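You operate a simulated robot arm through the tools that you are given. There is no shell and no other tool.

You run a simulated two-armed robot. Do the job below in one go: nothing can be reset, and whatever is moved stays where it is left.

TASK
Copy the grey card's print onto the white card and the cream card.
Fine: same stamp, same colour, one print each; put the stamp back and cap the pad.

Only the result counts: the job must be done as asked and must still hold three seconds after the hand-in. Knocking over, shifting, dropping, spilling or breaking anything else fails it. A push-on lid holds only when it is set on centred and level and pressed home; a screw cap is set on level and turned clockwise until tight.

THE ROBOT
Two 7-joint arms with two-finger parallel grippers on one trunk that stands fixed in place. Base frame: the origin is at the foot of the trunk, x ahead of it, y to its left, z up; the work surface is at about z = 753. Readings come in mm, degrees, newtons and seconds.
The left shoulder is at [70, 163, 1145], the right one opposite. With the tool pointing down near the work surface each hand reaches from about 380 to 880 mm from the base axis, measured 20 degrees to its own side. Payload 3.43 kg a hand.
The tool frame of a hand sits at the grasp point between the pads (the TCP): z along the fingers, y along the line on which they close. The tips reach 34 mm beyond it. Largest opening 128 mm; finger width 24, thickness 12; the body of the gripper, 48 by 130 mm, starts 96 mm behind the TCP.
Orientation is that of the tool frame in the base frame, as a unit quaternion [w, x, y, z]. With the fingers straight down and closing along the base's y, the tool's x points along the base's -x, its y along +y and its z along -z.

THE INTERFACE
- The arms move only by the tool move_arm. It takes "left_rows", "right_rows" or both (then of equal length, played together; a hand with none holds still); each is a list of rows, each a list of 7 numbers: the opening, from 0 (shut) to 1 (fully open), then the shift along the tool's x, y, z in units of 25 mm (1.0 is 25 mm), then the turn, a rotation vector about the tool's x, y, z in units of 6 degrees (1.0 is 6 degrees). In form: [[grip, dx, dy, dz, wx, wy, wz], ...]. A call has 1 to 20 rows; each row shifts and turns the commanded pose from where the row before left it, along the tool's axes as they then stand. A call with a number of a shift or a turn outside -1 to 1 is refused whole. Each row takes 0.2 s and may step no farther than 50 mm and 8.6 degrees from the row before; otherwise, or with a gripper value out of range, the whole call is refused. Where a pose cannot be reached the arm comes as near as it can. A force on the tool above 40 N (or 10 N above the force at the start of the call, whichever is more), or a blocked arm, ends the call early, and 0.2 s more pass. The fingers move at their own pace (about 153 mm/s each) and stop on an object; they squeeze with about 29 N. The grip force told is the motor's: it shows also when the fingers shut on nothing. Time passes only in rows, and 0.2 s behind the last, so rows that do not move let the fingers close. The reply holds the time, the measured pose of the TCP, the force on the tool along the base axes, the opening and the grip force, in the units named above and with some noise, with the torque about the TCP (base axes, N m) and any sound that the robot's microphone picked up.
- Cameras (640 x 400 px; columns grow to the right, rows downward): "scene" is now at [124.7, -46.1, 1367.9]; the picture's right is [-0.54, -0.84, 0.00], its down [-0.51, 0.33, -0.79] and it looks along [0.67, -0.43, -0.61] (base axes); focal length 329 px, centre (320, 200). "left" rides on the left gripper at [76, 11, -160] in its tool frame; the picture's right is [-0.15, 0.99, 0.00], its down [-0.88, -0.13, -0.46] and it looks along [-0.45, -0.07, 0.89] (tool axes); focal length 234 px, centre (320, 200). "right" rides on the right gripper at [76, -11, -160] in its tool frame; the picture's right is [0.15, 0.99, 0.00], its down [-0.88, 0.13, -0.46] and it looks along [-0.45, 0.07, 0.89] (tool axes); focal length 234 px, centre (320, 200).
- grab_frame(camera): a new picture of that camera. No time passes.
- raise_lower(by): slides the trunk up (or, below 0, down) by that many mm; the arms and the scene camera ride with it, the base frame stays. It gives what a move gives, with no picture.
- head_to(pan, tilt): turns the head with the scene camera to pan (to the left, within 86 degrees either way) and tilt (down, from -29 to 69), counted from straight ahead of the robot. It gives what a move gives.
- probe_pixels(camera, pixels): for up to 12 pixels [column, row] of the newest picture of that camera ("zoom" is the newest enlarged one), the place [x, y, z] in the base frame of the surface seen there, good to about 2 mm. No time passes.
- enlarge(camera, box): a new picture of the part [left, top, right, bottom] of that camera's present view, enlarged. No time passes.
- job_done(): hands the job in; it is judged then, once.

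Leave the grippers open and the arms clear of the work at the hand-in unless told otherwise.

The tools are called after "Emit:" as name(argument=value, ...) on one line, values as JSON. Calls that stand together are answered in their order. move_arm: Moves the arms, as the interface text tells. Its arguments: {"type":"object","properties":{"left_rows":{"type":"array","items":{"type":"array","items":{"type":"number"}}},"right_rows":{"type":"array","items":{"type":"array","items":{"type":"number"}}}},"required":[]} The other tools are called the same way: raise_lower (by) moves the trunk up or down; head_to (pan, tilt) turns the head that bears the scene camera; grab_frame (camera) takes a picture; probe_pixels (camera, pixels) gives the place of the surface under pixels of a picture; enlarge (camera, box) takes an enlarged picture of a part of a camera's view; job_done () hands the job in.

At the start:

```text
time_s: 0.0
left_eef_pos: [686.9, -50.1, 1100.2]
left_ee_rot: [0.0, 0.0, 1.0, 0.001]
left_contact_force: [-0.3, 0.4, 0.1]
left_torque: [-0.01, -0.02, 0.01]
left_grip_width: 128.1
left_grasp_force: 0.1
right_eef_pos: [399.1, -572.9, 1092.4]
right_ee_rot: [0.0, 0.0, 1.0, 0.0]
right_contact_force: [0.2, 0.2, 0.8]
right_torque: [-0.04, 0.0, 0.01]
right_grip_width: 127.9
right_grasp_force: 0.0
trunk travel left (down, up): [-625.0, 315.0]
head pan, tilt (commanded): [-32.5, 37.6]
```

scene: 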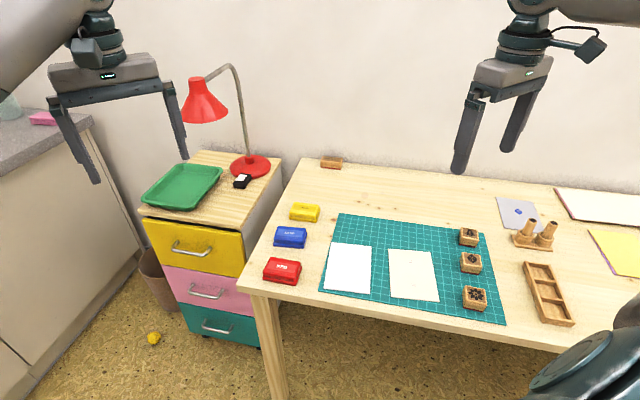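
right: 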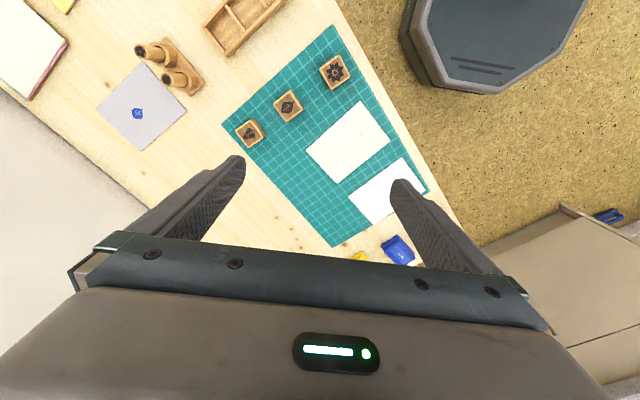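
left: 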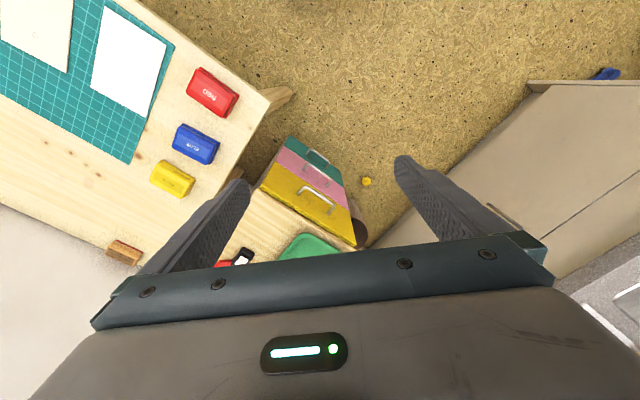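

I see a table with three ink pads (yellow, blue and red), a green mat with a white card and a cream card, three wooden block stamps, a stand with two pegs, a tray, and a grey card with a blue print. I'll enlarge the relevant areas to look closer.

Emit:
enlarge(camera="scene", box=[440, 180, 600, 340])

Emit:
enlarge(camera="scene", box=[240, 190, 400, 310])

Emit:
enlarge(camera="right", box=[90, 0, 370, 175])

```text
2.50 times, centred on (520, 260) of scene
```

zoom: 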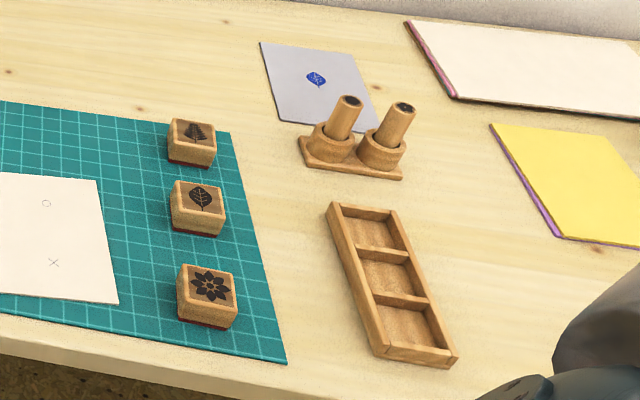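

```text
3.33 times, centred on (320, 250) of scene
```

zoom: 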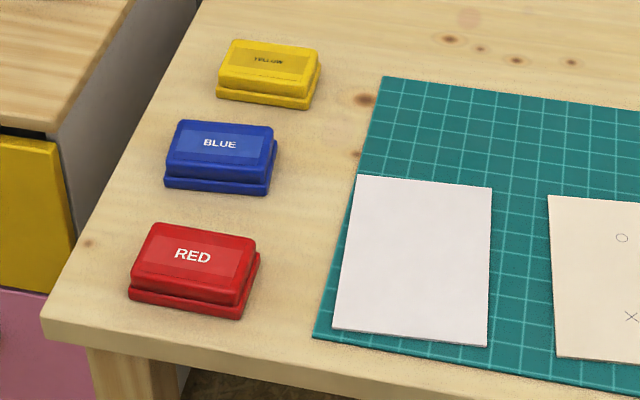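

```text
2.29 times, centred on (230, 88) of right
```

zoom: 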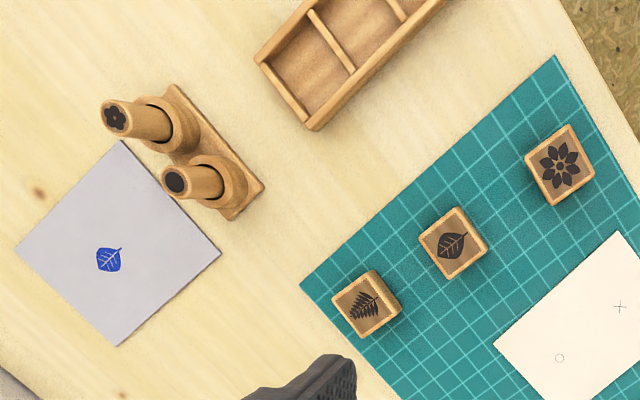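

The grey card carries a blue leaf, which matches the middle block stamp. The cream card has faint circle and cross marks, so I'll enlarge each card to check them.

Emit:
enlarge(camera="right", box=[90, 60, 190, 155])

Emit:
enlarge(camera="right", box=[300, 95, 430, 225])

Emit:
enlarge(camera="scene", box=[315, 235, 445, 310])

Emit:
enlarge(camera="right", box=[225, 45, 365, 155])

```text
4.21 times, centred on (140, 108) of right
```

zoom: 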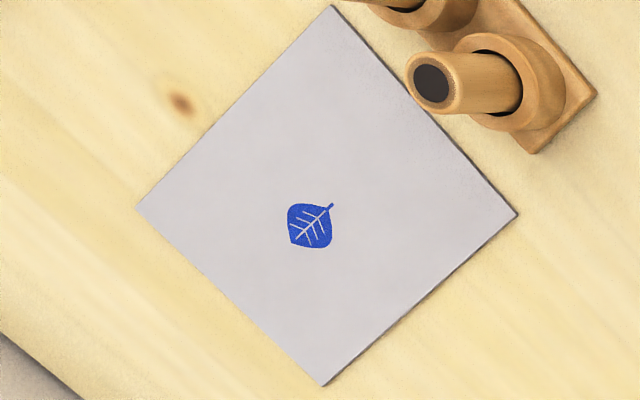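

```text
3.08 times, centred on (365, 160) of right
```

zoom: 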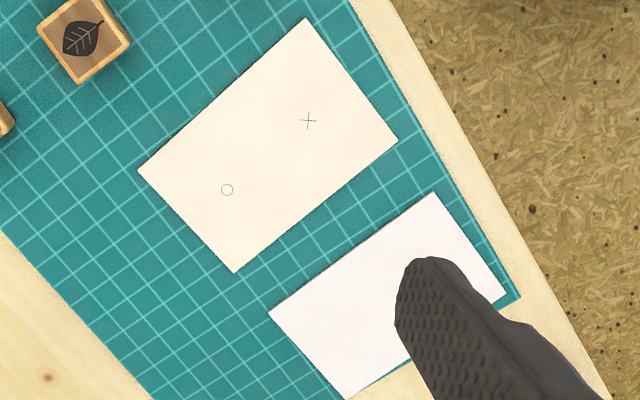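

```text
4.92 times, centred on (380, 272) of scene
```

zoom: 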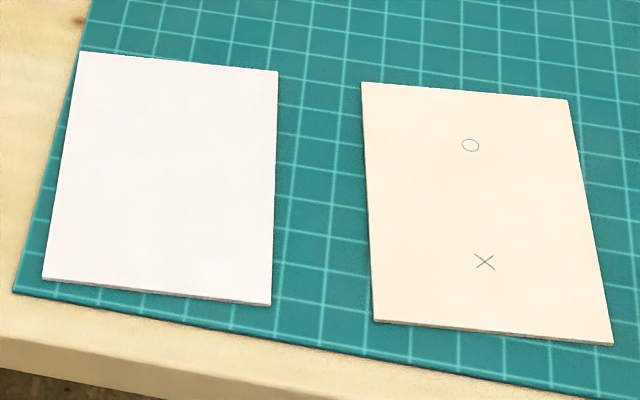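

```text
3.64 times, centred on (295, 100) of right
```

zoom: 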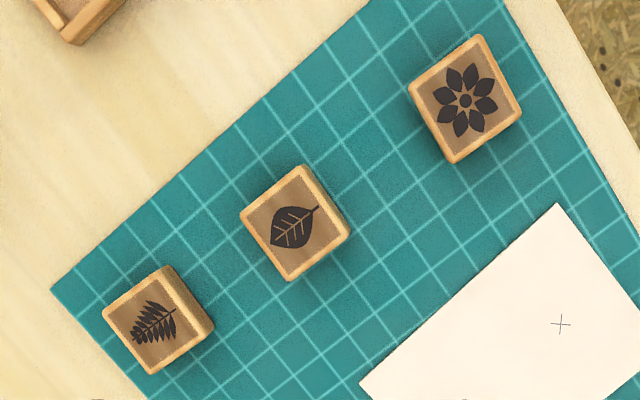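

The print is a small blue leaf. Next I'll probe the key places in the scene picture: grey card corners, its print, the block stamps, the blue pad and the card corners.

Emit:
grab_frame(camera="scene")

Emit:
probe_pixels(camera="scene", pixels=[[518, 211], [290, 237], [470, 262], [468, 236], [474, 298], [330, 245], [371, 247], [323, 288], [370, 296], [389, 250], [432, 253], [440, 300]])

Emit:
probe_pixels(camera="right", pixels=[[138, 114], [289, 107], [250, 133], [335, 72], [169, 61], [130, 149], [98, 109], [186, 107], [150, 50], [175, 78]])

```text
taken
```

scene: 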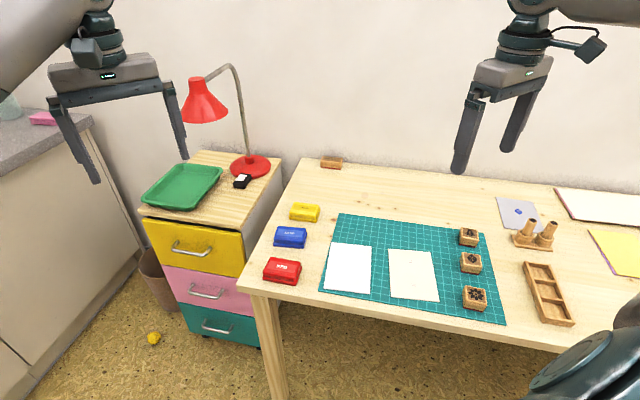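

```text
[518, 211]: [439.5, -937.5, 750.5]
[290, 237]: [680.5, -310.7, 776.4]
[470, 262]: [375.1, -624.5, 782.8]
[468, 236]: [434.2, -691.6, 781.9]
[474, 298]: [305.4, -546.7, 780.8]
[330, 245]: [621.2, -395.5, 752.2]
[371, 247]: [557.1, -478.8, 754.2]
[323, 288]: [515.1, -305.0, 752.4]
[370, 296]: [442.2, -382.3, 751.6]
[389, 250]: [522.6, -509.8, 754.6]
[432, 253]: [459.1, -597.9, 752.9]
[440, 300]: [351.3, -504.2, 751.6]
```

```text
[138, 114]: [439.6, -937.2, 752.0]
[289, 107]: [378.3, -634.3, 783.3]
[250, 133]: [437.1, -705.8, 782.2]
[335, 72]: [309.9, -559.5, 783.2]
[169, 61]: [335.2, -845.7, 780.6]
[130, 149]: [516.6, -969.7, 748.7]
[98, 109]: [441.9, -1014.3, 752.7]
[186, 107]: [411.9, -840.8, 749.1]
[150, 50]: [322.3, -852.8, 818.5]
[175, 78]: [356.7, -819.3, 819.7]
```

Everything the job needs is within the right arm's reach. I'll enlarge the blue pad in the left camera (around (197,144)) and the scene camera to see how the lid sits.

Emit:
enlarge(camera="left", box=[140, 60, 250, 210])

Emit:
enlarge(camera="scene", box=[262, 218, 318, 253])

Emit:
enlarge(camera="scene", box=[490, 190, 570, 250])

Emit:
enlarge(camera="right", box=[125, 35, 210, 95])

```text
2.67 times, centred on (195, 135) of left
```

zoom: 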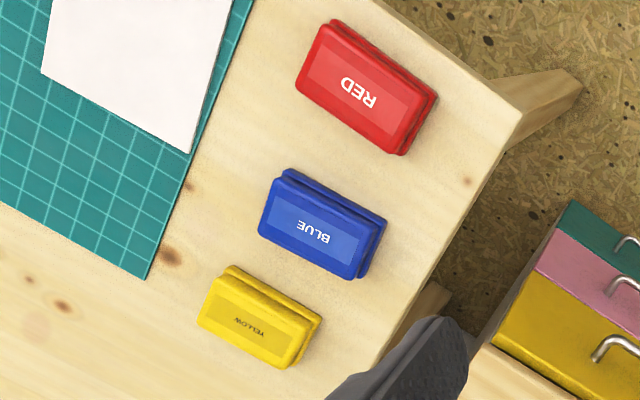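

```text
11.43 times, centred on (290, 236) of scene
```

zoom: 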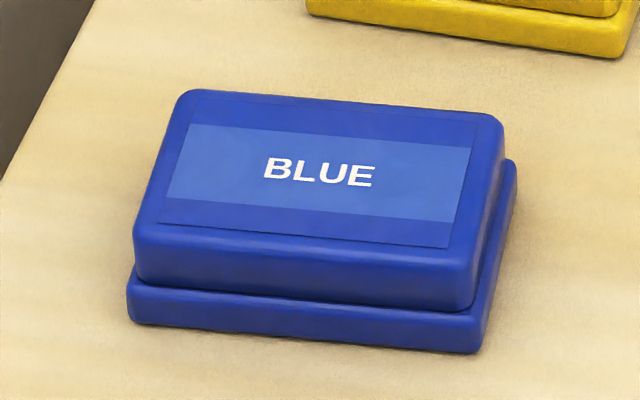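

```text
6.67 times, centred on (530, 220) of scene
```

zoom: 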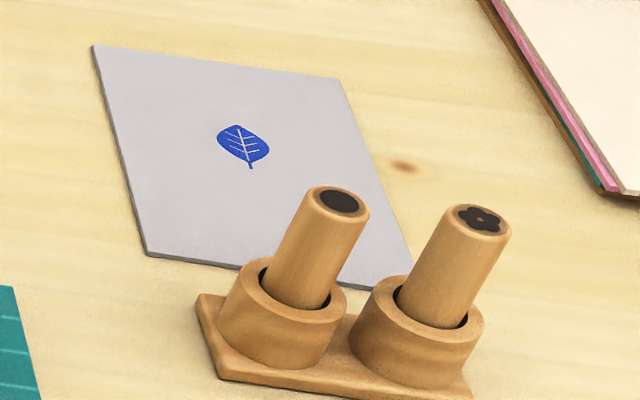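

```text
6.67 times, centred on (168, 65) of right
```

zoom: 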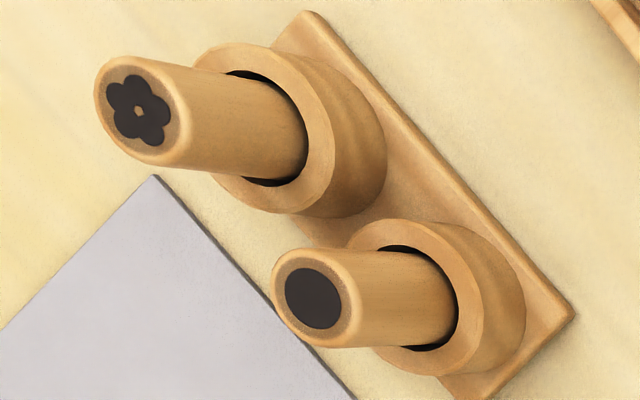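

The peg stamps show a dot and a small flower, so only the middle block is the leaf. I'll enlarge the grey card and probe its corners and the print's ends to get the placement.

Emit:
enlarge(camera="right", box=[90, 60, 190, 155])

Emit:
probe_pixels(camera="zoom", pixels=[[332, 10], [144, 207], [322, 380], [512, 214], [332, 206], [291, 243], [311, 225], [290, 215], [326, 240]])

Emit:
enlarge(camera="right", box=[265, 80, 315, 130])

```text
4.21 times, centred on (140, 108) of right
```

zoom: 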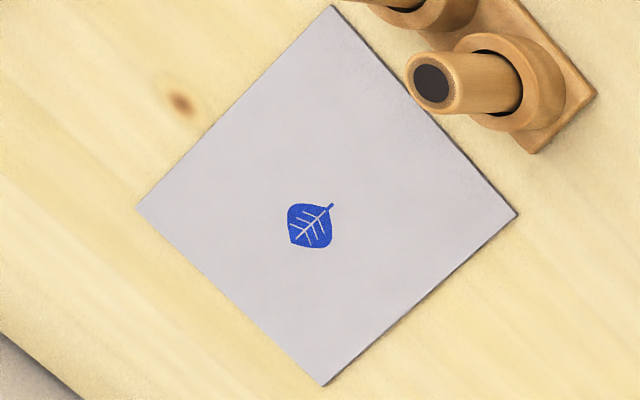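

```text
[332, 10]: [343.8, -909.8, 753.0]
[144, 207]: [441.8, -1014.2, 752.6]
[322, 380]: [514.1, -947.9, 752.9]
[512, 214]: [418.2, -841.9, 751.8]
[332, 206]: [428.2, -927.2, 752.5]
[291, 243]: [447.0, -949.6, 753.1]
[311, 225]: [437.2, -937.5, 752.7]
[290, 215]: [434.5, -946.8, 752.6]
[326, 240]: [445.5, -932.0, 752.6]
```

```text
8.00 times, centred on (290, 105) of right
```

zoom: 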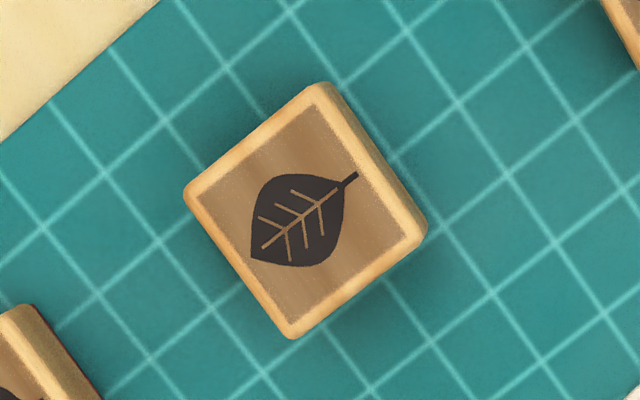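

The print sits about 12 mm from the grey card's centre toward the far edge, with its leaf tip pointing to that edge. Now I'll probe the corners of the leaf block's top, the label tip at (255,256) and the stem at (355,174) in this zoom.

Emit:
probe_pixels(camera="zoom", pixels=[[190, 192], [322, 90], [418, 232], [292, 332], [255, 256], [353, 175], [300, 220], [104, 174], [231, 68], [456, 100], [573, 115], [542, 360]])

Emit:
enlarge(camera="right", box=[290, 85, 440, 235])

```text
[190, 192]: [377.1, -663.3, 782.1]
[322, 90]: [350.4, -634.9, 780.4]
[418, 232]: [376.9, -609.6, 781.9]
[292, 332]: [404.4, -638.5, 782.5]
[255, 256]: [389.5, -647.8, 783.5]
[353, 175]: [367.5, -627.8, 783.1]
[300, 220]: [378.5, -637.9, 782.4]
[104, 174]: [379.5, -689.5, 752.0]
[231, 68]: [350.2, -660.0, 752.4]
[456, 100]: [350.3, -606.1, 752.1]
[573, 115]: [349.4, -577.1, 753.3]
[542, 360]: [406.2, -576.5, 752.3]
```

```text
2.67 times, centred on (365, 160) of right
```

zoom: 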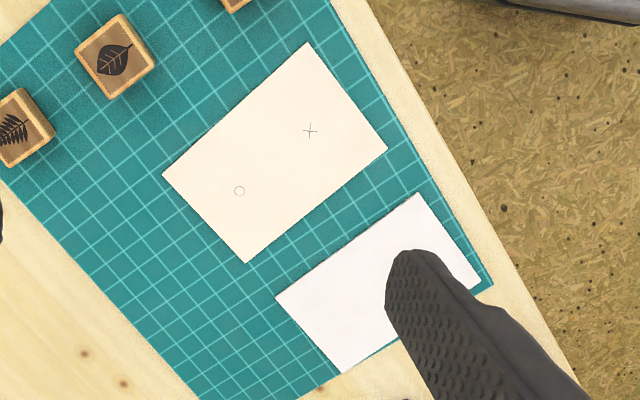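

The leaf block's top is centred near (377,-637), about 39 mm square, with sides turned about 43.5°. Next I'll probe both cards in this zoom, plus the cream card's circle (239,191) and cross (310,131).

Emit:
probe_pixels(camera="zoom", pixels=[[167, 175], [308, 46], [383, 150], [246, 258], [239, 191], [310, 131], [280, 297], [416, 197], [476, 284], [342, 369], [272, 155]])

Emit:
enlarge(camera="scene", box=[315, 230, 445, 310])

Emit:
probe_pixels(camera="zoom", pixels=[[82, 80], [274, 98], [268, 325], [47, 300], [365, 110], [566, 126], [608, 362], [378, 340]])

```text
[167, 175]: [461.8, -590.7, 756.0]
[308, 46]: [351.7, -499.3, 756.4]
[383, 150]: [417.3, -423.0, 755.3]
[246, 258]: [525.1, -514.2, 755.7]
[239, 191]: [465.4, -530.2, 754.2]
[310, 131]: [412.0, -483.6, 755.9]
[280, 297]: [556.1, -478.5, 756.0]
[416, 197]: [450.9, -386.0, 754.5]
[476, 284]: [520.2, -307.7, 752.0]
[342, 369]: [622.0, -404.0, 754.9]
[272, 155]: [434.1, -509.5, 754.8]
```

```text
4.92 times, centred on (380, 270) of scene
```

zoom: 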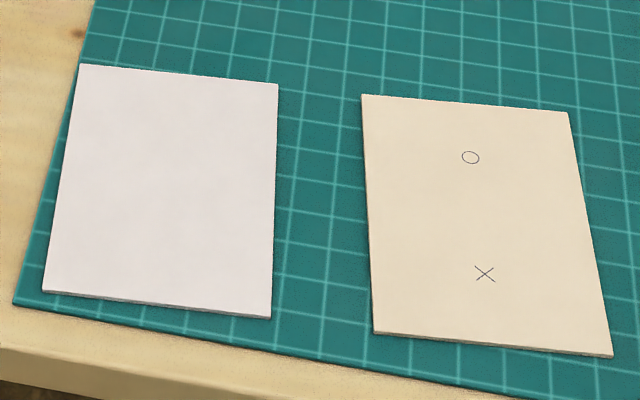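

```text
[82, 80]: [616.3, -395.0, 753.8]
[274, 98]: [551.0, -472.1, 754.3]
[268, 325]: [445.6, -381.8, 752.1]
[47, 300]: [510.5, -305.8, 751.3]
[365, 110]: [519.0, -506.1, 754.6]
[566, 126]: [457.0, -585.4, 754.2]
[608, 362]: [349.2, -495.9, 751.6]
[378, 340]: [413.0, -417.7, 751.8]
```

The cream card is centred near (439,-507) with its long axis at about -40°. The white card is centred near (537,-394) at about -42°. Before moving I'll look left to see where the left arm can be parked out of the way.

Emit:
head_to(pan=10, tilt=35)

Emit:
grab_frame(camera="scene")

```text
time_s: 1.1
left_eef_pos: [685.6, -49.3, 1099.9]
left_ee_rot: [0.0, -0.001, 1.0, 0.0]
left_contact_force: [0.0, 0.7, -0.7]
left_torque: [-0.03, 0.02, -0.02]
left_grip_width: 128.3
left_grasp_force: 0.0
right_eef_pos: [400.3, -572.7, 1093.2]
right_ee_rot: [0.0, 0.0, 1.0, 0.0]
right_contact_force: [-0.2, 0.3, -1.4]
right_torque: [0.01, 0.0, -0.01]
right_grip_width: 128.2
right_grasp_force: 0.0
trunk travel left (down, up): [-625.0, 315.0]
head pan, tilt (commanded): [10.0, 35.0]
```

```text
taken
```

scene: 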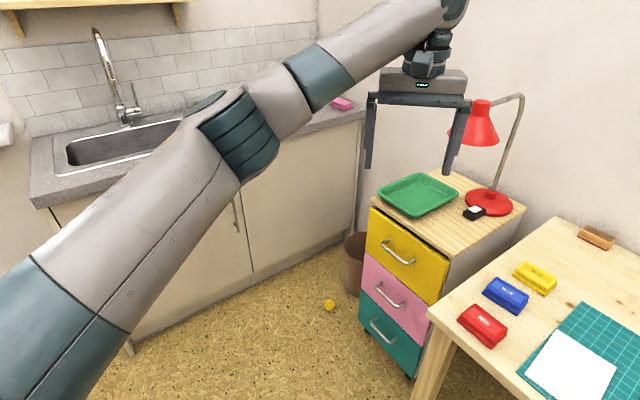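

The left hand hovers in front of the lamp. I'll probe the counter, faucet, tray and lamp to see what space the left arm has.

Emit:
probe_pixels(camera="scene", pixels=[[50, 200], [130, 120], [100, 40], [350, 115], [420, 190], [480, 125], [515, 100], [500, 210], [240, 160], [360, 70], [150, 220]])

```text
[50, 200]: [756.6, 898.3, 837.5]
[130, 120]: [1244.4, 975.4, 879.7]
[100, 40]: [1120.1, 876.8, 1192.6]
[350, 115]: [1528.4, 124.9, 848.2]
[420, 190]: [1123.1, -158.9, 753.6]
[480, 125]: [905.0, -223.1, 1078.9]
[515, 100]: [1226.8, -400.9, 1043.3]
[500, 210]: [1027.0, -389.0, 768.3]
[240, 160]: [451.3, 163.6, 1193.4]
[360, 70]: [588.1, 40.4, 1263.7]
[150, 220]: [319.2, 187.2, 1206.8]
```

There is plenty of free space on the left. I'll move the left hand back, left and slightly up, and turn the right hand 43.5° to line up with the table.

Emit:
move_arm(left_rows=[[1, 0.52, 0.88, -0.2, 0, 0, 0], [1, 0.52, 0.88, -0.2, 0, 0, 0], [1, 0.52, 0.88, -0.2, 0, 0, 0], [1, 0.52, 0.88, -0.2, 0, 0, 0], [1, 0.52, 0.88, -0.2, 0, 0, 0], [1, 0.52, 0.88, -0.2, 0, 0, 0], [1, 0.52, 0.88, -0.2, 0, 0, 0], [1, 0.52, 0.88, -0.2, 0, 0, 0], [1, 0.52, 0.88, -0.2, 0, 0, 0], [1, 0.52, 0.88, -0.2, 0, 0, 0]], right_rows=[[1, 0, 0, 0, 0, 0, 0.725], [1, 0, 0, 0, 0, 0, 0.725], [1, 0, 0, 0, 0, 0, 0.725], [1, 0, 0, 0, 0, 0, 0.725], [1, 0, 0, 0, 0, 0, 0.725], [1, 0, 0, 0, 0, 0, 0.725], [1, 0, 0, 0, 0, 0, 0.725], [1, 0, 0, 0, 0, 0, 0.725], [1, 0, 0, 0, 0, 0, 0.725], [1, 0, 0, 0, 0, 0, 0.725]])

Emit:
head_to(pan=-35, tilt=42)

Emit:
grab_frame(camera="right")

Emit:
grab_frame(camera="scene")

```text
time_s: 3.3
left_eef_pos: [555.3, 170.4, 1151.0]
left_ee_rot: [-0.001, -0.001, 1.0, 0.0]
left_contact_force: [-0.6, -0.4, 0.4]
left_torque: [-0.01, 0.0, -0.03]
left_grip_width: 128.0
left_grasp_force: 0.1
right_eef_pos: [399.3, -571.6, 1092.8]
right_ee_rot: [0.001, 0.372, 0.928, -0.001]
right_contact_force: [-0.4, -0.9, -0.2]
right_torque: [0.0, -0.01, -0.01]
right_grip_width: 128.0
right_grasp_force: 0.0
trunk travel left (down, up): [-625.0, 315.0]
head pan, tilt (commanded): [10.0, 35.0]
```

```text
time_s: 4.4
left_eef_pos: [555.8, 168.9, 1149.8]
left_ee_rot: [0.0, -0.001, 1.0, 0.0]
left_contact_force: [0.4, -0.6, -0.2]
left_torque: [-0.02, 0.0, 0.03]
left_grip_width: 128.0
left_grasp_force: 0.0
right_eef_pos: [399.4, -571.9, 1092.2]
right_ee_rot: [0.001, 0.371, 0.929, 0.0]
right_contact_force: [0.4, -0.4, -0.1]
right_torque: [0.01, 0.02, -0.01]
right_grip_width: 127.9
right_grasp_force: 0.0
trunk travel left (down, up): [-625.0, 315.0]
head pan, tilt (commanded): [-35.0, 42.0]
```

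```text
taken
```

right: 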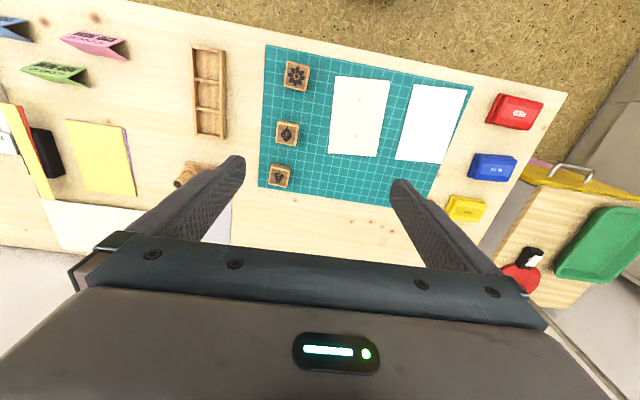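

```text
taken
```

scene: 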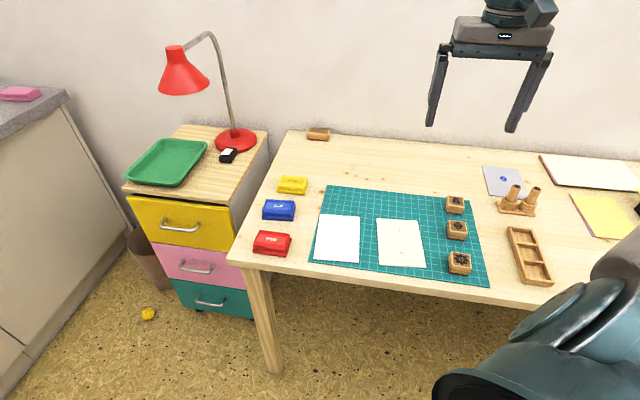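

The right view now lines up with the table, and I notice folded cards with writing at the upper left, near (95,45) and (55,72). I'll read them in case they matter.

Emit:
enlarge(camera="right", box=[0, 10, 140, 95])

Emit:
head_to(pan=-75, tilt=40)

Emit:
grab_frame(camera="scene")

```text
4.57 times, centred on (70, 52) of right
```

zoom: 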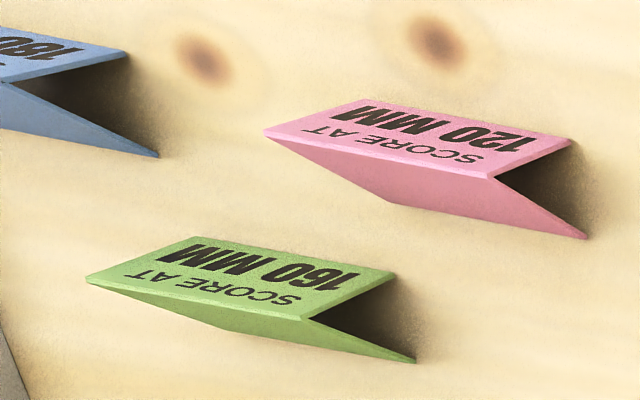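

```text
time_s: 5.5
left_eef_pos: [555.1, 169.0, 1150.4]
left_ee_rot: [0.0, -0.001, 1.0, -0.001]
left_contact_force: [-0.7, 0.2, -0.1]
left_torque: [-0.03, 0.01, 0.02]
left_grip_width: 127.7
left_grasp_force: 0.0
right_eef_pos: [401.4, -571.2, 1093.2]
right_ee_rot: [0.0, 0.371, 0.929, 0.001]
right_contact_force: [0.1, -0.9, 0.1]
right_torque: [0.01, 0.02, 0.0]
right_grip_width: 128.2
right_grasp_force: 0.0
trunk travel left (down, up): [-625.0, 315.0]
head pan, tilt (commanded): [-75.0, 40.0]
```

```text
taken
```

scene: 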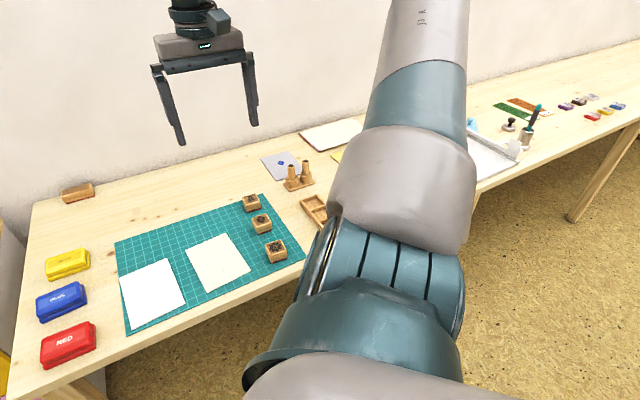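

Those cards are scoring notes for other work and don't matter here. Now I'll move the right hand over toward the blue pad, at about (630,-264,930), to look at it up close.

Emit:
move_arm(right_rows=[[1, 0.113, 0.954, 0.2, 0, 0, 0], [1, 0.113, 0.954, 0.3, 0, 0, 0], [1, 0.113, 0.954, 0.4, 0, 0, 0], [1, 0.113, 0.954, 0.4, 0, 0, 0], [1, 0.113, 0.954, 0.4, 0, 0, 0], [1, 0.113, 0.954, 0.4, 0, 0, 0], [1, 0.113, 0.954, 0.4, 0, 0, 0], [1, 0.113, 0.954, 0.4, 0, 0, 0], [1, 0.113, 0.954, 0.4, 0, 0, 0], [1, 0.113, 0.954, 0.4, 0, 0, 0], [1, 0.113, 0.954, 0.4, 0, 0, 0], [1, 0.113, 0.954, 0.4, 0, 0, 0], [1, 0.113, 0.954, 0.4, 0, 0, 0], [1, 0.113, 0.954, 0.4, 0, 0, 0], [1, 0.113, 0.954, 0.6, 0, 0, 0], [1, 0.113, 0.954, 0.6, 0, 0, 0]])

Emit:
head_to(pan=-30, tilt=42)

Emit:
grab_frame(camera="right")

Emit:
grab_frame(camera="scene")

```text
time_s: 8.9
left_eef_pos: [556.4, 168.8, 1148.6]
left_ee_rot: [-0.001, 0.0, 1.0, 0.0]
left_contact_force: [-1.0, 0.5, -0.5]
left_torque: [-0.03, 0.03, -0.03]
left_grip_width: 128.0
left_grasp_force: 0.1
right_eef_pos: [630.3, -263.6, 928.8]
right_ee_rot: [-0.001, 0.371, 0.929, 0.0]
right_contact_force: [0.7, 0.1, 0.2]
right_torque: [0.02, 0.03, -0.01]
right_grip_width: 127.9
right_grasp_force: 0.1
trunk travel left (down, up): [-625.0, 315.0]
head pan, tilt (commanded): [-75.0, 40.0]
```

```text
time_s: 10.0
left_eef_pos: [555.9, 170.1, 1150.3]
left_ee_rot: [0.0, 0.0, 1.0, 0.0]
left_contact_force: [0.0, -0.5, 0.4]
left_torque: [-0.01, -0.03, 0.02]
left_grip_width: 127.9
left_grasp_force: 0.1
right_eef_pos: [630.1, -264.3, 930.5]
right_ee_rot: [0.0, 0.371, 0.929, -0.001]
right_contact_force: [0.1, -0.1, 0.5]
right_torque: [0.02, 0.0, -0.02]
right_grip_width: 127.9
right_grasp_force: 0.0
trunk travel left (down, up): [-625.0, 315.0]
head pan, tilt (commanded): [-30.0, 42.0]
```

```text
taken
```

right: 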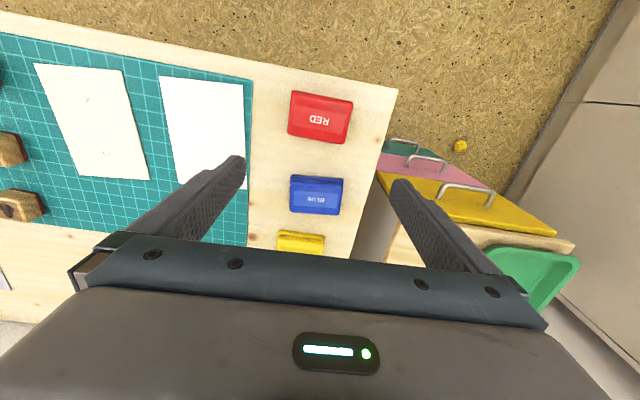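

```text
taken
```

scene: 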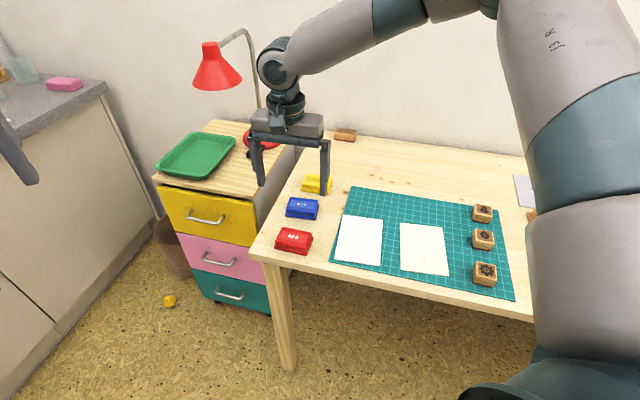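

The blue pad is visible at (316,195) between the fingers. I'll enlarge it and probe its lid corners and base.

Emit:
enlarge(camera="right", box=[270, 160, 366, 220])

Emit:
enlarge(camera="scene", box=[270, 185, 340, 230])

```text
6.67 times, centred on (318, 190) of right
```

zoom: 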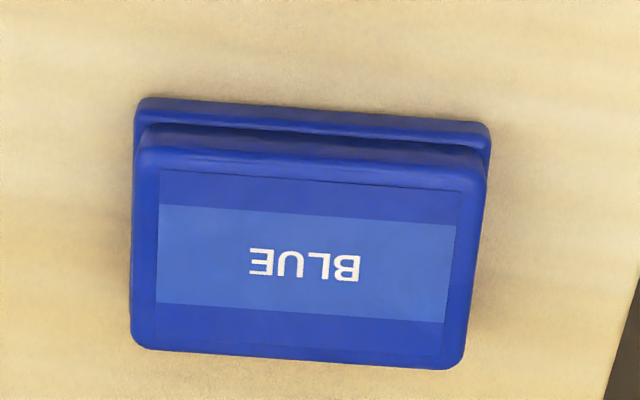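

```text
8.89 times, centred on (305, 208) of scene
```

zoom: 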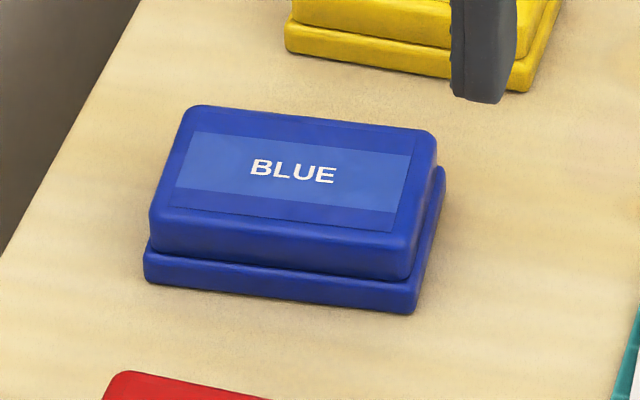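

I'll re-enlarge the right view so the probes refer to it, then measure the lid corners and the base rim.

Emit:
enlarge(camera="right", box=[270, 160, 366, 220])

Emit:
probe_pixels(camera="zoom", pixels=[[160, 172], [460, 192], [443, 355], [152, 335], [303, 265], [145, 108], [485, 130], [310, 112], [138, 250], [473, 270], [300, 350], [315, 150]])

```text
6.67 times, centred on (318, 190) of right
```

zoom: 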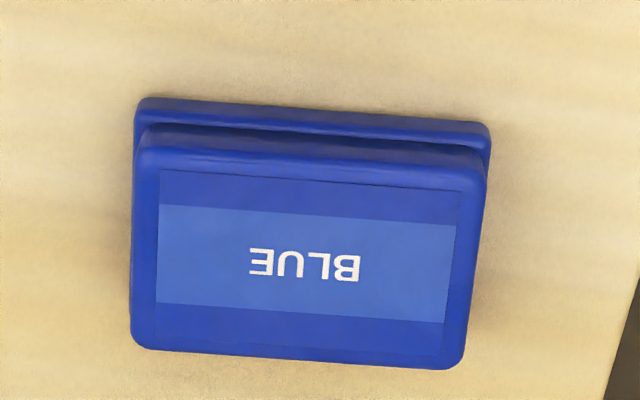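

```text
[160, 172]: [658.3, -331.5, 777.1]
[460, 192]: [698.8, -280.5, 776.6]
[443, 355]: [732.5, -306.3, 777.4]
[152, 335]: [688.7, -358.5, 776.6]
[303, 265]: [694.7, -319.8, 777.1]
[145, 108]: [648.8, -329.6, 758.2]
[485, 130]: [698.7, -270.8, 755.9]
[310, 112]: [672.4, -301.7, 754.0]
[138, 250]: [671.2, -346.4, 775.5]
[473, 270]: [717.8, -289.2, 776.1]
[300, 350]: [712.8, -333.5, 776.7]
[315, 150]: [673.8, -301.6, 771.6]
```

The lid top lies at z≈777, centred near (694.6,-319.2), with its long axis at about 50°. The base rim is near z≈758. I'll turn the hand to match and move straight above the lid at a safe height to check centring.

Emit:
move_arm(right_rows=[[0.85, 0, 0, 0, 0, 0, -0.633], [0.85, -0.847, -0.01, 0.4, 0, 0, 0], [0.85, -0.847, -0.01, 0.7, 0, 0, 0], [0.85, -0.847, -0.01, 0.7, 0, 0, 0], [0.85, -0.847, -0.01, 0.7, 0, 0, 0], [0.85, 0, 0, 0.3, 0, 0, 0]])

Emit:
grab_frame(camera="right")

Emit:
enlarge(camera="right", box=[240, 110, 400, 210])

Emit:
enlarge(camera="scene", box=[230, 100, 390, 270])

```text
time_s: 11.4
left_eef_pos: [556.6, 170.7, 1149.5]
left_ee_rot: [-0.001, -0.001, 1.0, 0.001]
left_contact_force: [-1.1, -0.4, 0.1]
left_torque: [0.02, 0.0, 0.0]
left_grip_width: 128.0
left_grasp_force: 0.1
right_eef_pos: [683.3, -326.1, 866.9]
right_ee_rot: [0.001, 0.339, 0.941, 0.0]
right_contact_force: [-0.1, 0.5, 0.1]
right_torque: [-0.01, -0.01, -0.01]
right_grip_width: 108.9
right_grasp_force: 0.0
right hand out of reach, approached as far as the arm can: row 5, 6
trunk travel left (down, up): [-625.0, 315.0]
head pan, tilt (commanded): [-30.0, 42.0]
```

```text
taken
```

right: 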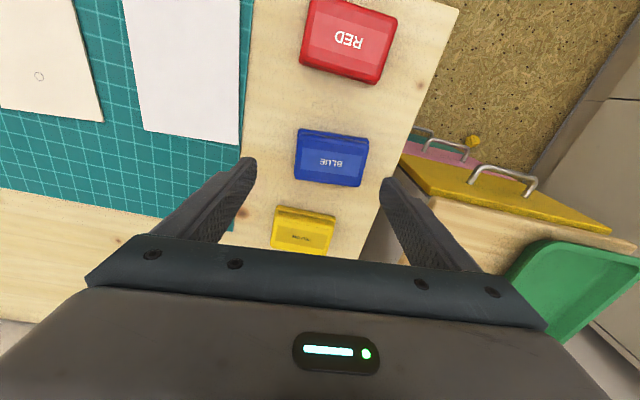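

```text
4.00 times, centred on (320, 160) of right
```

zoom: 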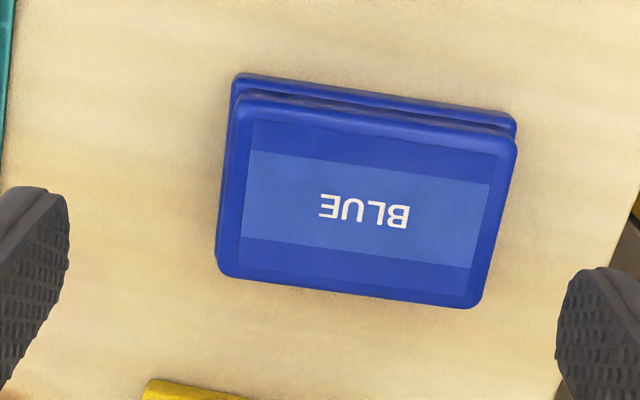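

```text
2.35 times, centred on (310, 185) of scene
```

zoom: 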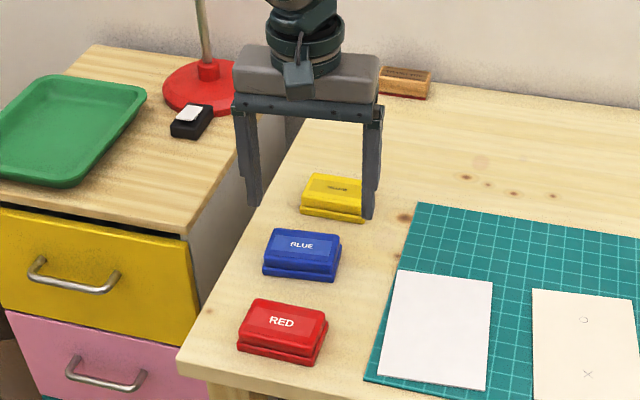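

The arm reports the pose above the lid as just out of reach: commanded (694.6,-319.2,860), reached (683,-326,867). I'll raise the hand 100 mm to see whether the spot is reachable higher up, which would mean changing the trunk height helps.

Emit:
move_arm(right_rows=[[0.85, 0, 0, -1, 0, 0, 0], [0.85, 0, 0, -1, 0, 0, 0], [0.85, 0, 0, -1, 0, 0, 0], [0.85, 0, 0, -1, 0, 0, 0], [0.85, 0, 0, 0, 0, 0, 0]])

```text
time_s: 12.6
left_eef_pos: [556.9, 169.0, 1148.8]
left_ee_rot: [-0.001, -0.002, 1.0, 0.0]
left_contact_force: [-0.1, 0.7, -0.1]
left_torque: [0.01, 0.02, -0.01]
left_grip_width: 128.0
left_grasp_force: 0.2
right_eef_pos: [684.6, -325.1, 966.3]
right_ee_rot: [-0.002, 0.339, 0.941, 0.001]
right_contact_force: [-1.0, -0.3, -0.3]
right_torque: [0.02, -0.01, -0.01]
right_grip_width: 108.7
right_grasp_force: 0.2
trunk travel left (down, up): [-625.0, 315.0]
head pan, tilt (commanded): [-30.0, 42.0]
```

The hand is now at (684.6,-325,966). I'll try the remaining small shift of about 11 mm along the tool's y at this height.

Emit:
move_arm(right_rows=[[0.85, -0.157, 0.437, 0, 0, 0, 0], [0.85, 0, 0, 0, 0, 0, 0]])

```text
time_s: 13.2
left_eef_pos: [555.9, 169.4, 1150.7]
left_ee_rot: [0.0, 0.0, 1.0, 0.0]
left_contact_force: [-0.2, 0.3, 0.7]
left_torque: [0.02, -0.02, 0.03]
left_grip_width: 127.9
left_grasp_force: 0.0
right_eef_pos: [694.6, -318.9, 966.1]
right_ee_rot: [0.0, 0.339, 0.941, 0.001]
right_contact_force: [0.0, 0.4, 0.8]
right_torque: [-0.01, 0.01, 0.02]
right_grip_width: 109.1
right_grasp_force: 0.1
trunk travel left (down, up): [-625.0, 315.0]
head pan, tilt (commanded): [-30.0, 42.0]
```

At z=966 the spot over the pad is reachable, so lowering the trunk will help. I'll raise the hand 60 mm first, then lower the trunk 180 mm so that the hand ends near z≈846, well above the lid.

Emit:
move_arm(right_rows=[[0.85, 0, 0, -0.8, 0, 0, 0], [0.85, 0, 0, -0.8, 0, 0, 0], [0.85, 0, 0, -0.8, 0, 0, 0], [0.85, 0, 0, 0, 0, 0, 0]])

Emit:
grab_frame(camera="scene")

```text
time_s: 14.2
left_eef_pos: [557.1, 168.7, 1149.4]
left_ee_rot: [0.0, -0.001, 1.0, 0.0]
left_contact_force: [0.3, 0.1, -0.3]
left_torque: [-0.02, 0.0, 0.04]
left_grip_width: 128.1
left_grasp_force: 0.1
right_eef_pos: [693.5, -319.0, 1025.2]
right_ee_rot: [0.0, 0.339, 0.941, 0.0]
right_contact_force: [0.3, 0.5, 0.8]
right_torque: [0.02, 0.0, 0.01]
right_grip_width: 108.9
right_grasp_force: 0.1
trunk travel left (down, up): [-625.0, 315.0]
head pan, tilt (commanded): [-30.0, 42.0]
```

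```text
taken
```

scene: 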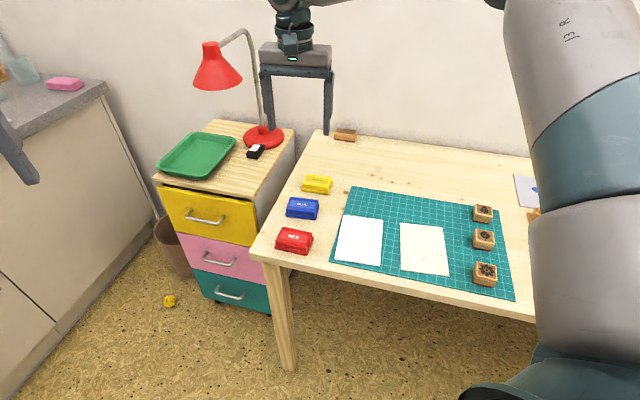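

The hand went up fine. I'll check where the right upper arm sits relative to the table before lowering the trunk.

Emit:
probe_pixels(camera="scene", pixels=[[560, 370], [590, 300], [590, 220], [590, 140], [560, 60], [500, 5], [540, 315], [270, 250], [525, 330]])

Emit:
raise_lower(by=-90)

Emit:
grab_frame(camera="scene")

```text
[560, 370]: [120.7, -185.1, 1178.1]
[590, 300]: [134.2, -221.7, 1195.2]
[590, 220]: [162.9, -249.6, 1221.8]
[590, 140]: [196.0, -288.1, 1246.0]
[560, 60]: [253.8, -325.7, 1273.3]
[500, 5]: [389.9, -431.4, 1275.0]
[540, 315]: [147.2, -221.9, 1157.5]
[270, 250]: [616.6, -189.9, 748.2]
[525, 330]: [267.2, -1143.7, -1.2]
```

```text
time_s: 15.4
left_eef_pos: [554.8, 169.8, 1061.5]
left_ee_rot: [0.001, -0.001, 1.0, 0.0]
left_contact_force: [-0.5, -0.3, 0.6]
left_torque: [-0.01, -0.01, 0.0]
left_grip_width: 127.8
left_grasp_force: 0.0
right_eef_pos: [693.0, -318.3, 934.3]
right_ee_rot: [0.0, 0.339, 0.941, 0.0]
right_contact_force: [1.0, -0.1, 0.2]
right_torque: [-0.03, -0.03, 0.0]
right_grip_width: 108.9
right_grasp_force: 0.1
trunk travel left (down, up): [-535.0, 405.0]
head pan, tilt (commanded): [-30.0, 42.0]
```

```text
taken
```

scene: 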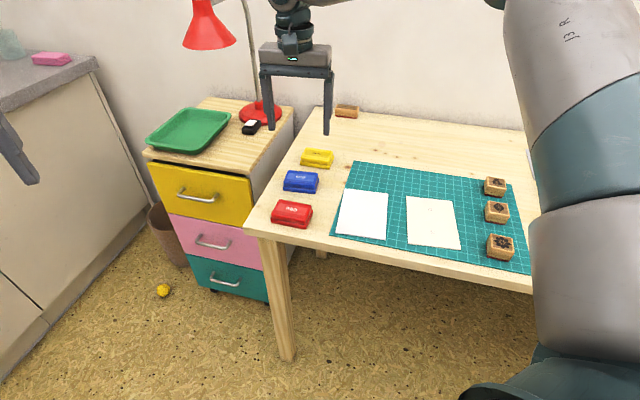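

The arm stays well above the table, so I'll lower the trunk another 90 mm.

Emit:
raise_lower(by=-90)

Emit:
grab_frame(camera="right")

Emit:
enlarge(camera="right", box=[240, 100, 400, 200])

Emit:
grab_frame(camera="scene")

```text
time_s: 16.7
left_eef_pos: [556.3, 171.0, 969.9]
left_ee_rot: [0.0, -0.001, 1.0, 0.0]
left_contact_force: [0.8, 0.2, 0.7]
left_torque: [0.01, 0.01, -0.02]
left_grip_width: 127.8
left_grasp_force: 0.1
right_eef_pos: [693.2, -319.7, 845.7]
right_ee_rot: [0.0, 0.34, 0.94, 0.0]
right_contact_force: [0.0, -0.8, 0.4]
right_torque: [-0.01, 0.01, 0.01]
right_grip_width: 108.4
right_grasp_force: 0.0
trunk travel left (down, up): [-445.0, 495.0]
head pan, tilt (commanded): [-30.0, 42.0]
```

```text
taken
```

right: 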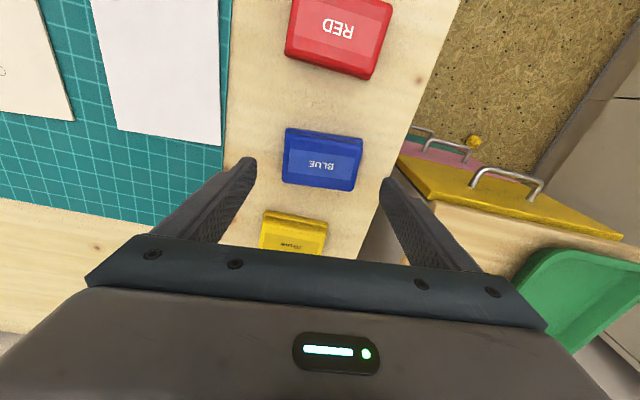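

```text
4.00 times, centred on (320, 150) of right
```

zoom: 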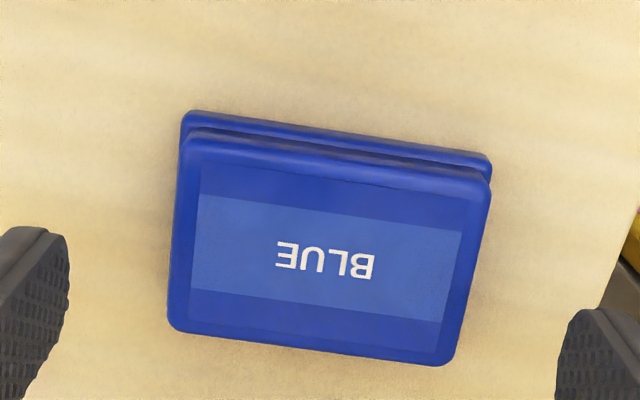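

```text
taken
```

scene: 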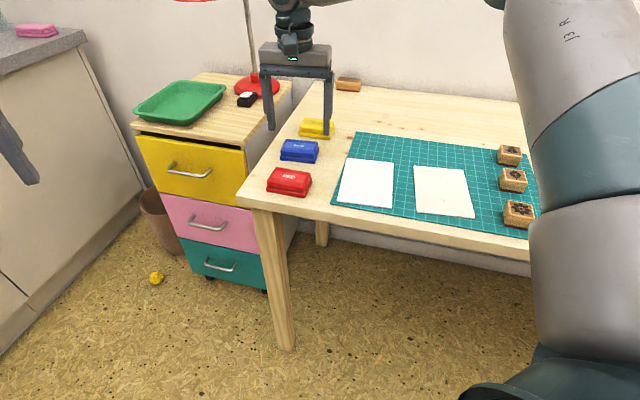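

The hand is above the lid, and the label centre appears near zoom (325,258) against an expected (318,255), so it is off by under 2 mm. I'll probe the lid edges again to refine the centre and angle.

Emit:
probe_pixels(camera="zoom", pixels=[[200, 165], [468, 201], [443, 347], [190, 317], [324, 260], [195, 240], [456, 275], [335, 182], [318, 333], [186, 122], [486, 164], [335, 135]])

Emit:
enlarge(camera="right", box=[272, 118, 368, 198])

Emit:
probe_pixels(camera="zoom", pixels=[[96, 210], [92, 260], [530, 260], [520, 310], [300, 115], [320, 330], [110, 62], [530, 120]])

```text
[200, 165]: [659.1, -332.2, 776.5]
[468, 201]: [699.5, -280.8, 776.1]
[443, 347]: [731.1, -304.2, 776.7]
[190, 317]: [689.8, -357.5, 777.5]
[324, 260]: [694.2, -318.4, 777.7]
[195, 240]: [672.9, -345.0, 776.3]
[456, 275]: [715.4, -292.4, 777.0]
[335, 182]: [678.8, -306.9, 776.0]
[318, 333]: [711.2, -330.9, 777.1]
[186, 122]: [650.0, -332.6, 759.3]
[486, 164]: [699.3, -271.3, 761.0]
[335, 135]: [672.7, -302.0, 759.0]
```

```text
5.00 times, centred on (320, 158) of right
```

zoom: 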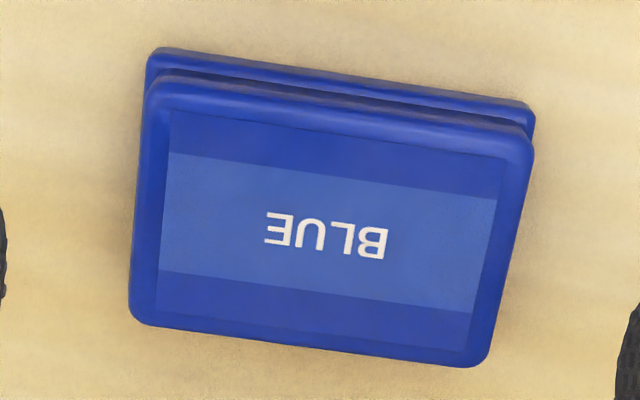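

```text
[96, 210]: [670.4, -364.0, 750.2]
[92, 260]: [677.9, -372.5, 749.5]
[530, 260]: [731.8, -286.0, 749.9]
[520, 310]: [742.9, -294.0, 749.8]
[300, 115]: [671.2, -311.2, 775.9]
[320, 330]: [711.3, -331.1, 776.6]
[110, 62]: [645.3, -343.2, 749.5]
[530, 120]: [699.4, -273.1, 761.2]
```

The lid's long axis is at about 51.5° and its centre at (694.8,-318.8), with the base rim at z≈760. I'll make the small correction and descend until the fingertips are around z≈763, straddling the lid with the fingers open.

Emit:
move_arm(right_rows=[[0.8, -0.026, 0.068, 0, 0, 0, -0.2], [0.8, 0, 0, 0.6, 0, 0, 0], [0.8, 0, 0, 0.6, 0, 0, 0], [0.8, 0, 0, 0.5, 0, 0, 0], [0.8, 0, 0, 0.25, 0, 0, 0], [0.8, 0, 0, 0, 0, 0, 0]])

Emit:
grab_frame(camera="right")

Emit:
enlarge(camera="scene", box=[240, 90, 360, 190])

```text
time_s: 18.1
left_eef_pos: [556.3, 168.4, 969.8]
left_ee_rot: [0.0, 0.0, 1.0, 0.001]
left_contact_force: [0.3, 0.6, -0.1]
left_torque: [-0.03, 0.0, -0.02]
left_grip_width: 128.1
left_grasp_force: 0.2
right_eef_pos: [695.4, -318.0, 795.8]
right_ee_rot: [0.0, 0.33, 0.944, 0.0]
right_contact_force: [-0.6, -0.3, -0.8]
right_torque: [0.01, -0.03, -0.01]
right_grip_width: 102.3
right_grasp_force: 0.1
trunk travel left (down, up): [-445.0, 495.0]
head pan, tilt (commanded): [-30.0, 42.0]
```

```text
taken
```

right: 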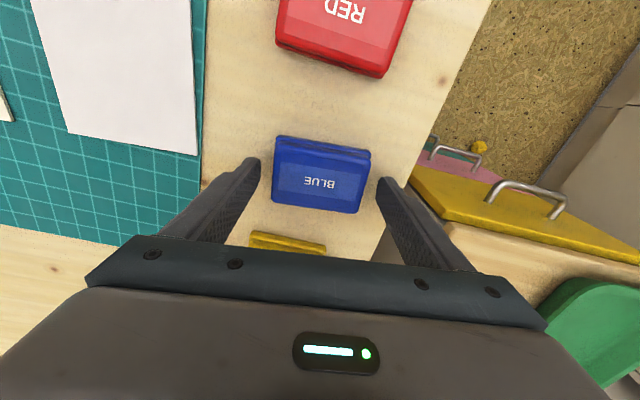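

```text
4.00 times, centred on (300, 140) of scene
```

zoom: 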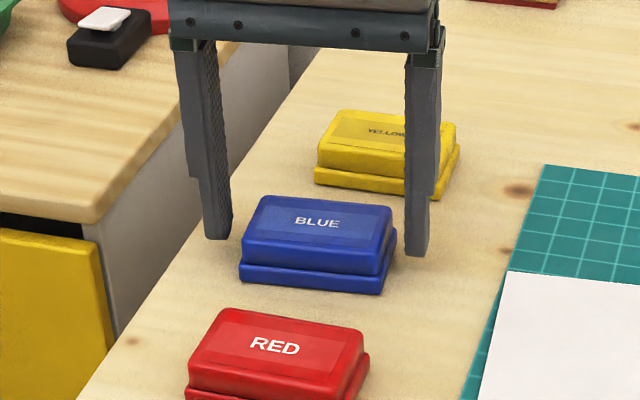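

The fingers straddle the lid. I'll zoom in to check that the gaps on both sides match before closing.

Emit:
enlarge(camera="right", box=[230, 120, 410, 230])

Emit:
probe_pixels(camera="zoom", pixels=[[168, 80], [500, 125], [155, 260], [470, 300], [162, 170], [485, 210], [318, 95], [320, 190], [312, 290], [178, 62], [495, 108]])

```text
3.56 times, centred on (320, 175) of right
```

zoom: 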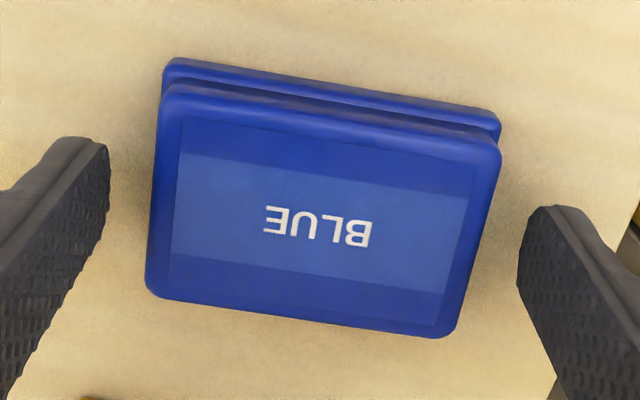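

```text
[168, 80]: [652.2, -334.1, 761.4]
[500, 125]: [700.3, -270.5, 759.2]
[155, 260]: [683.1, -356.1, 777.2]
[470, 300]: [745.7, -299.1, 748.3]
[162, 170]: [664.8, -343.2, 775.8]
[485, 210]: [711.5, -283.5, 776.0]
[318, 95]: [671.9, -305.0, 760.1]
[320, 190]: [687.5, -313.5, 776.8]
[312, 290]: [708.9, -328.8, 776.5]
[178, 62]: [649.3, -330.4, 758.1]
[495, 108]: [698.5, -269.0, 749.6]
```

The lid is centred between the fingers and aligned within about a degree. I'll raise 1 mm so the tips clear the base rim, then close gently.

Emit:
move_arm(right_rows=[[0.72, 0, 0, -0.04, 0, 0, 0], [0.66, 0, 0, 0, 0, 0, 0], [0.63, 0, 0, 0, 0, 0, 0], [0.61, 0, 0, 0, 0, 0, 0], [0.59, 0, 0, 0, 0, 0, 0], [0.57, 0, 0, 0, 0, 0, 0]])

Emit:
enlarge(camera="right", box=[230, 120, 410, 230])

```text
time_s: 19.5
left_eef_pos: [556.1, 169.5, 971.2]
left_ee_rot: [0.0, -0.002, 1.0, -0.001]
left_contact_force: [0.5, 0.0, 0.1]
left_torque: [0.01, -0.04, 0.01]
left_grip_width: 127.9
left_grasp_force: 0.0
right_eef_pos: [696.2, -317.7, 796.9]
right_ee_rot: [0.001, 0.33, 0.944, 0.001]
right_contact_force: [0.8, -0.5, 0.8]
right_torque: [-0.01, -0.04, -0.01]
right_grip_width: 77.0
right_grasp_force: 29.1
trunk travel left (down, up): [-445.0, 495.0]
head pan, tilt (commanded): [-30.0, 42.0]
heard: snap
```

```text
3.56 times, centred on (320, 175) of right
```

zoom: 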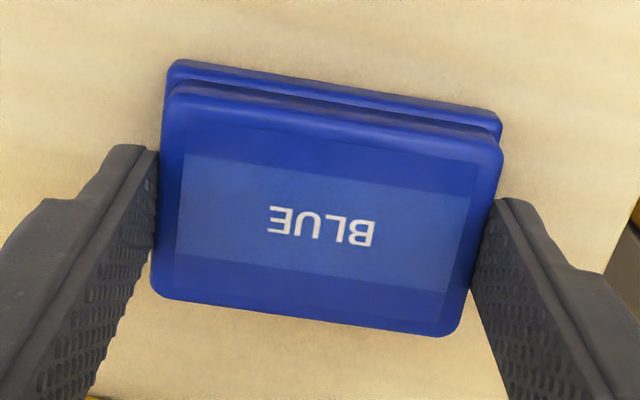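

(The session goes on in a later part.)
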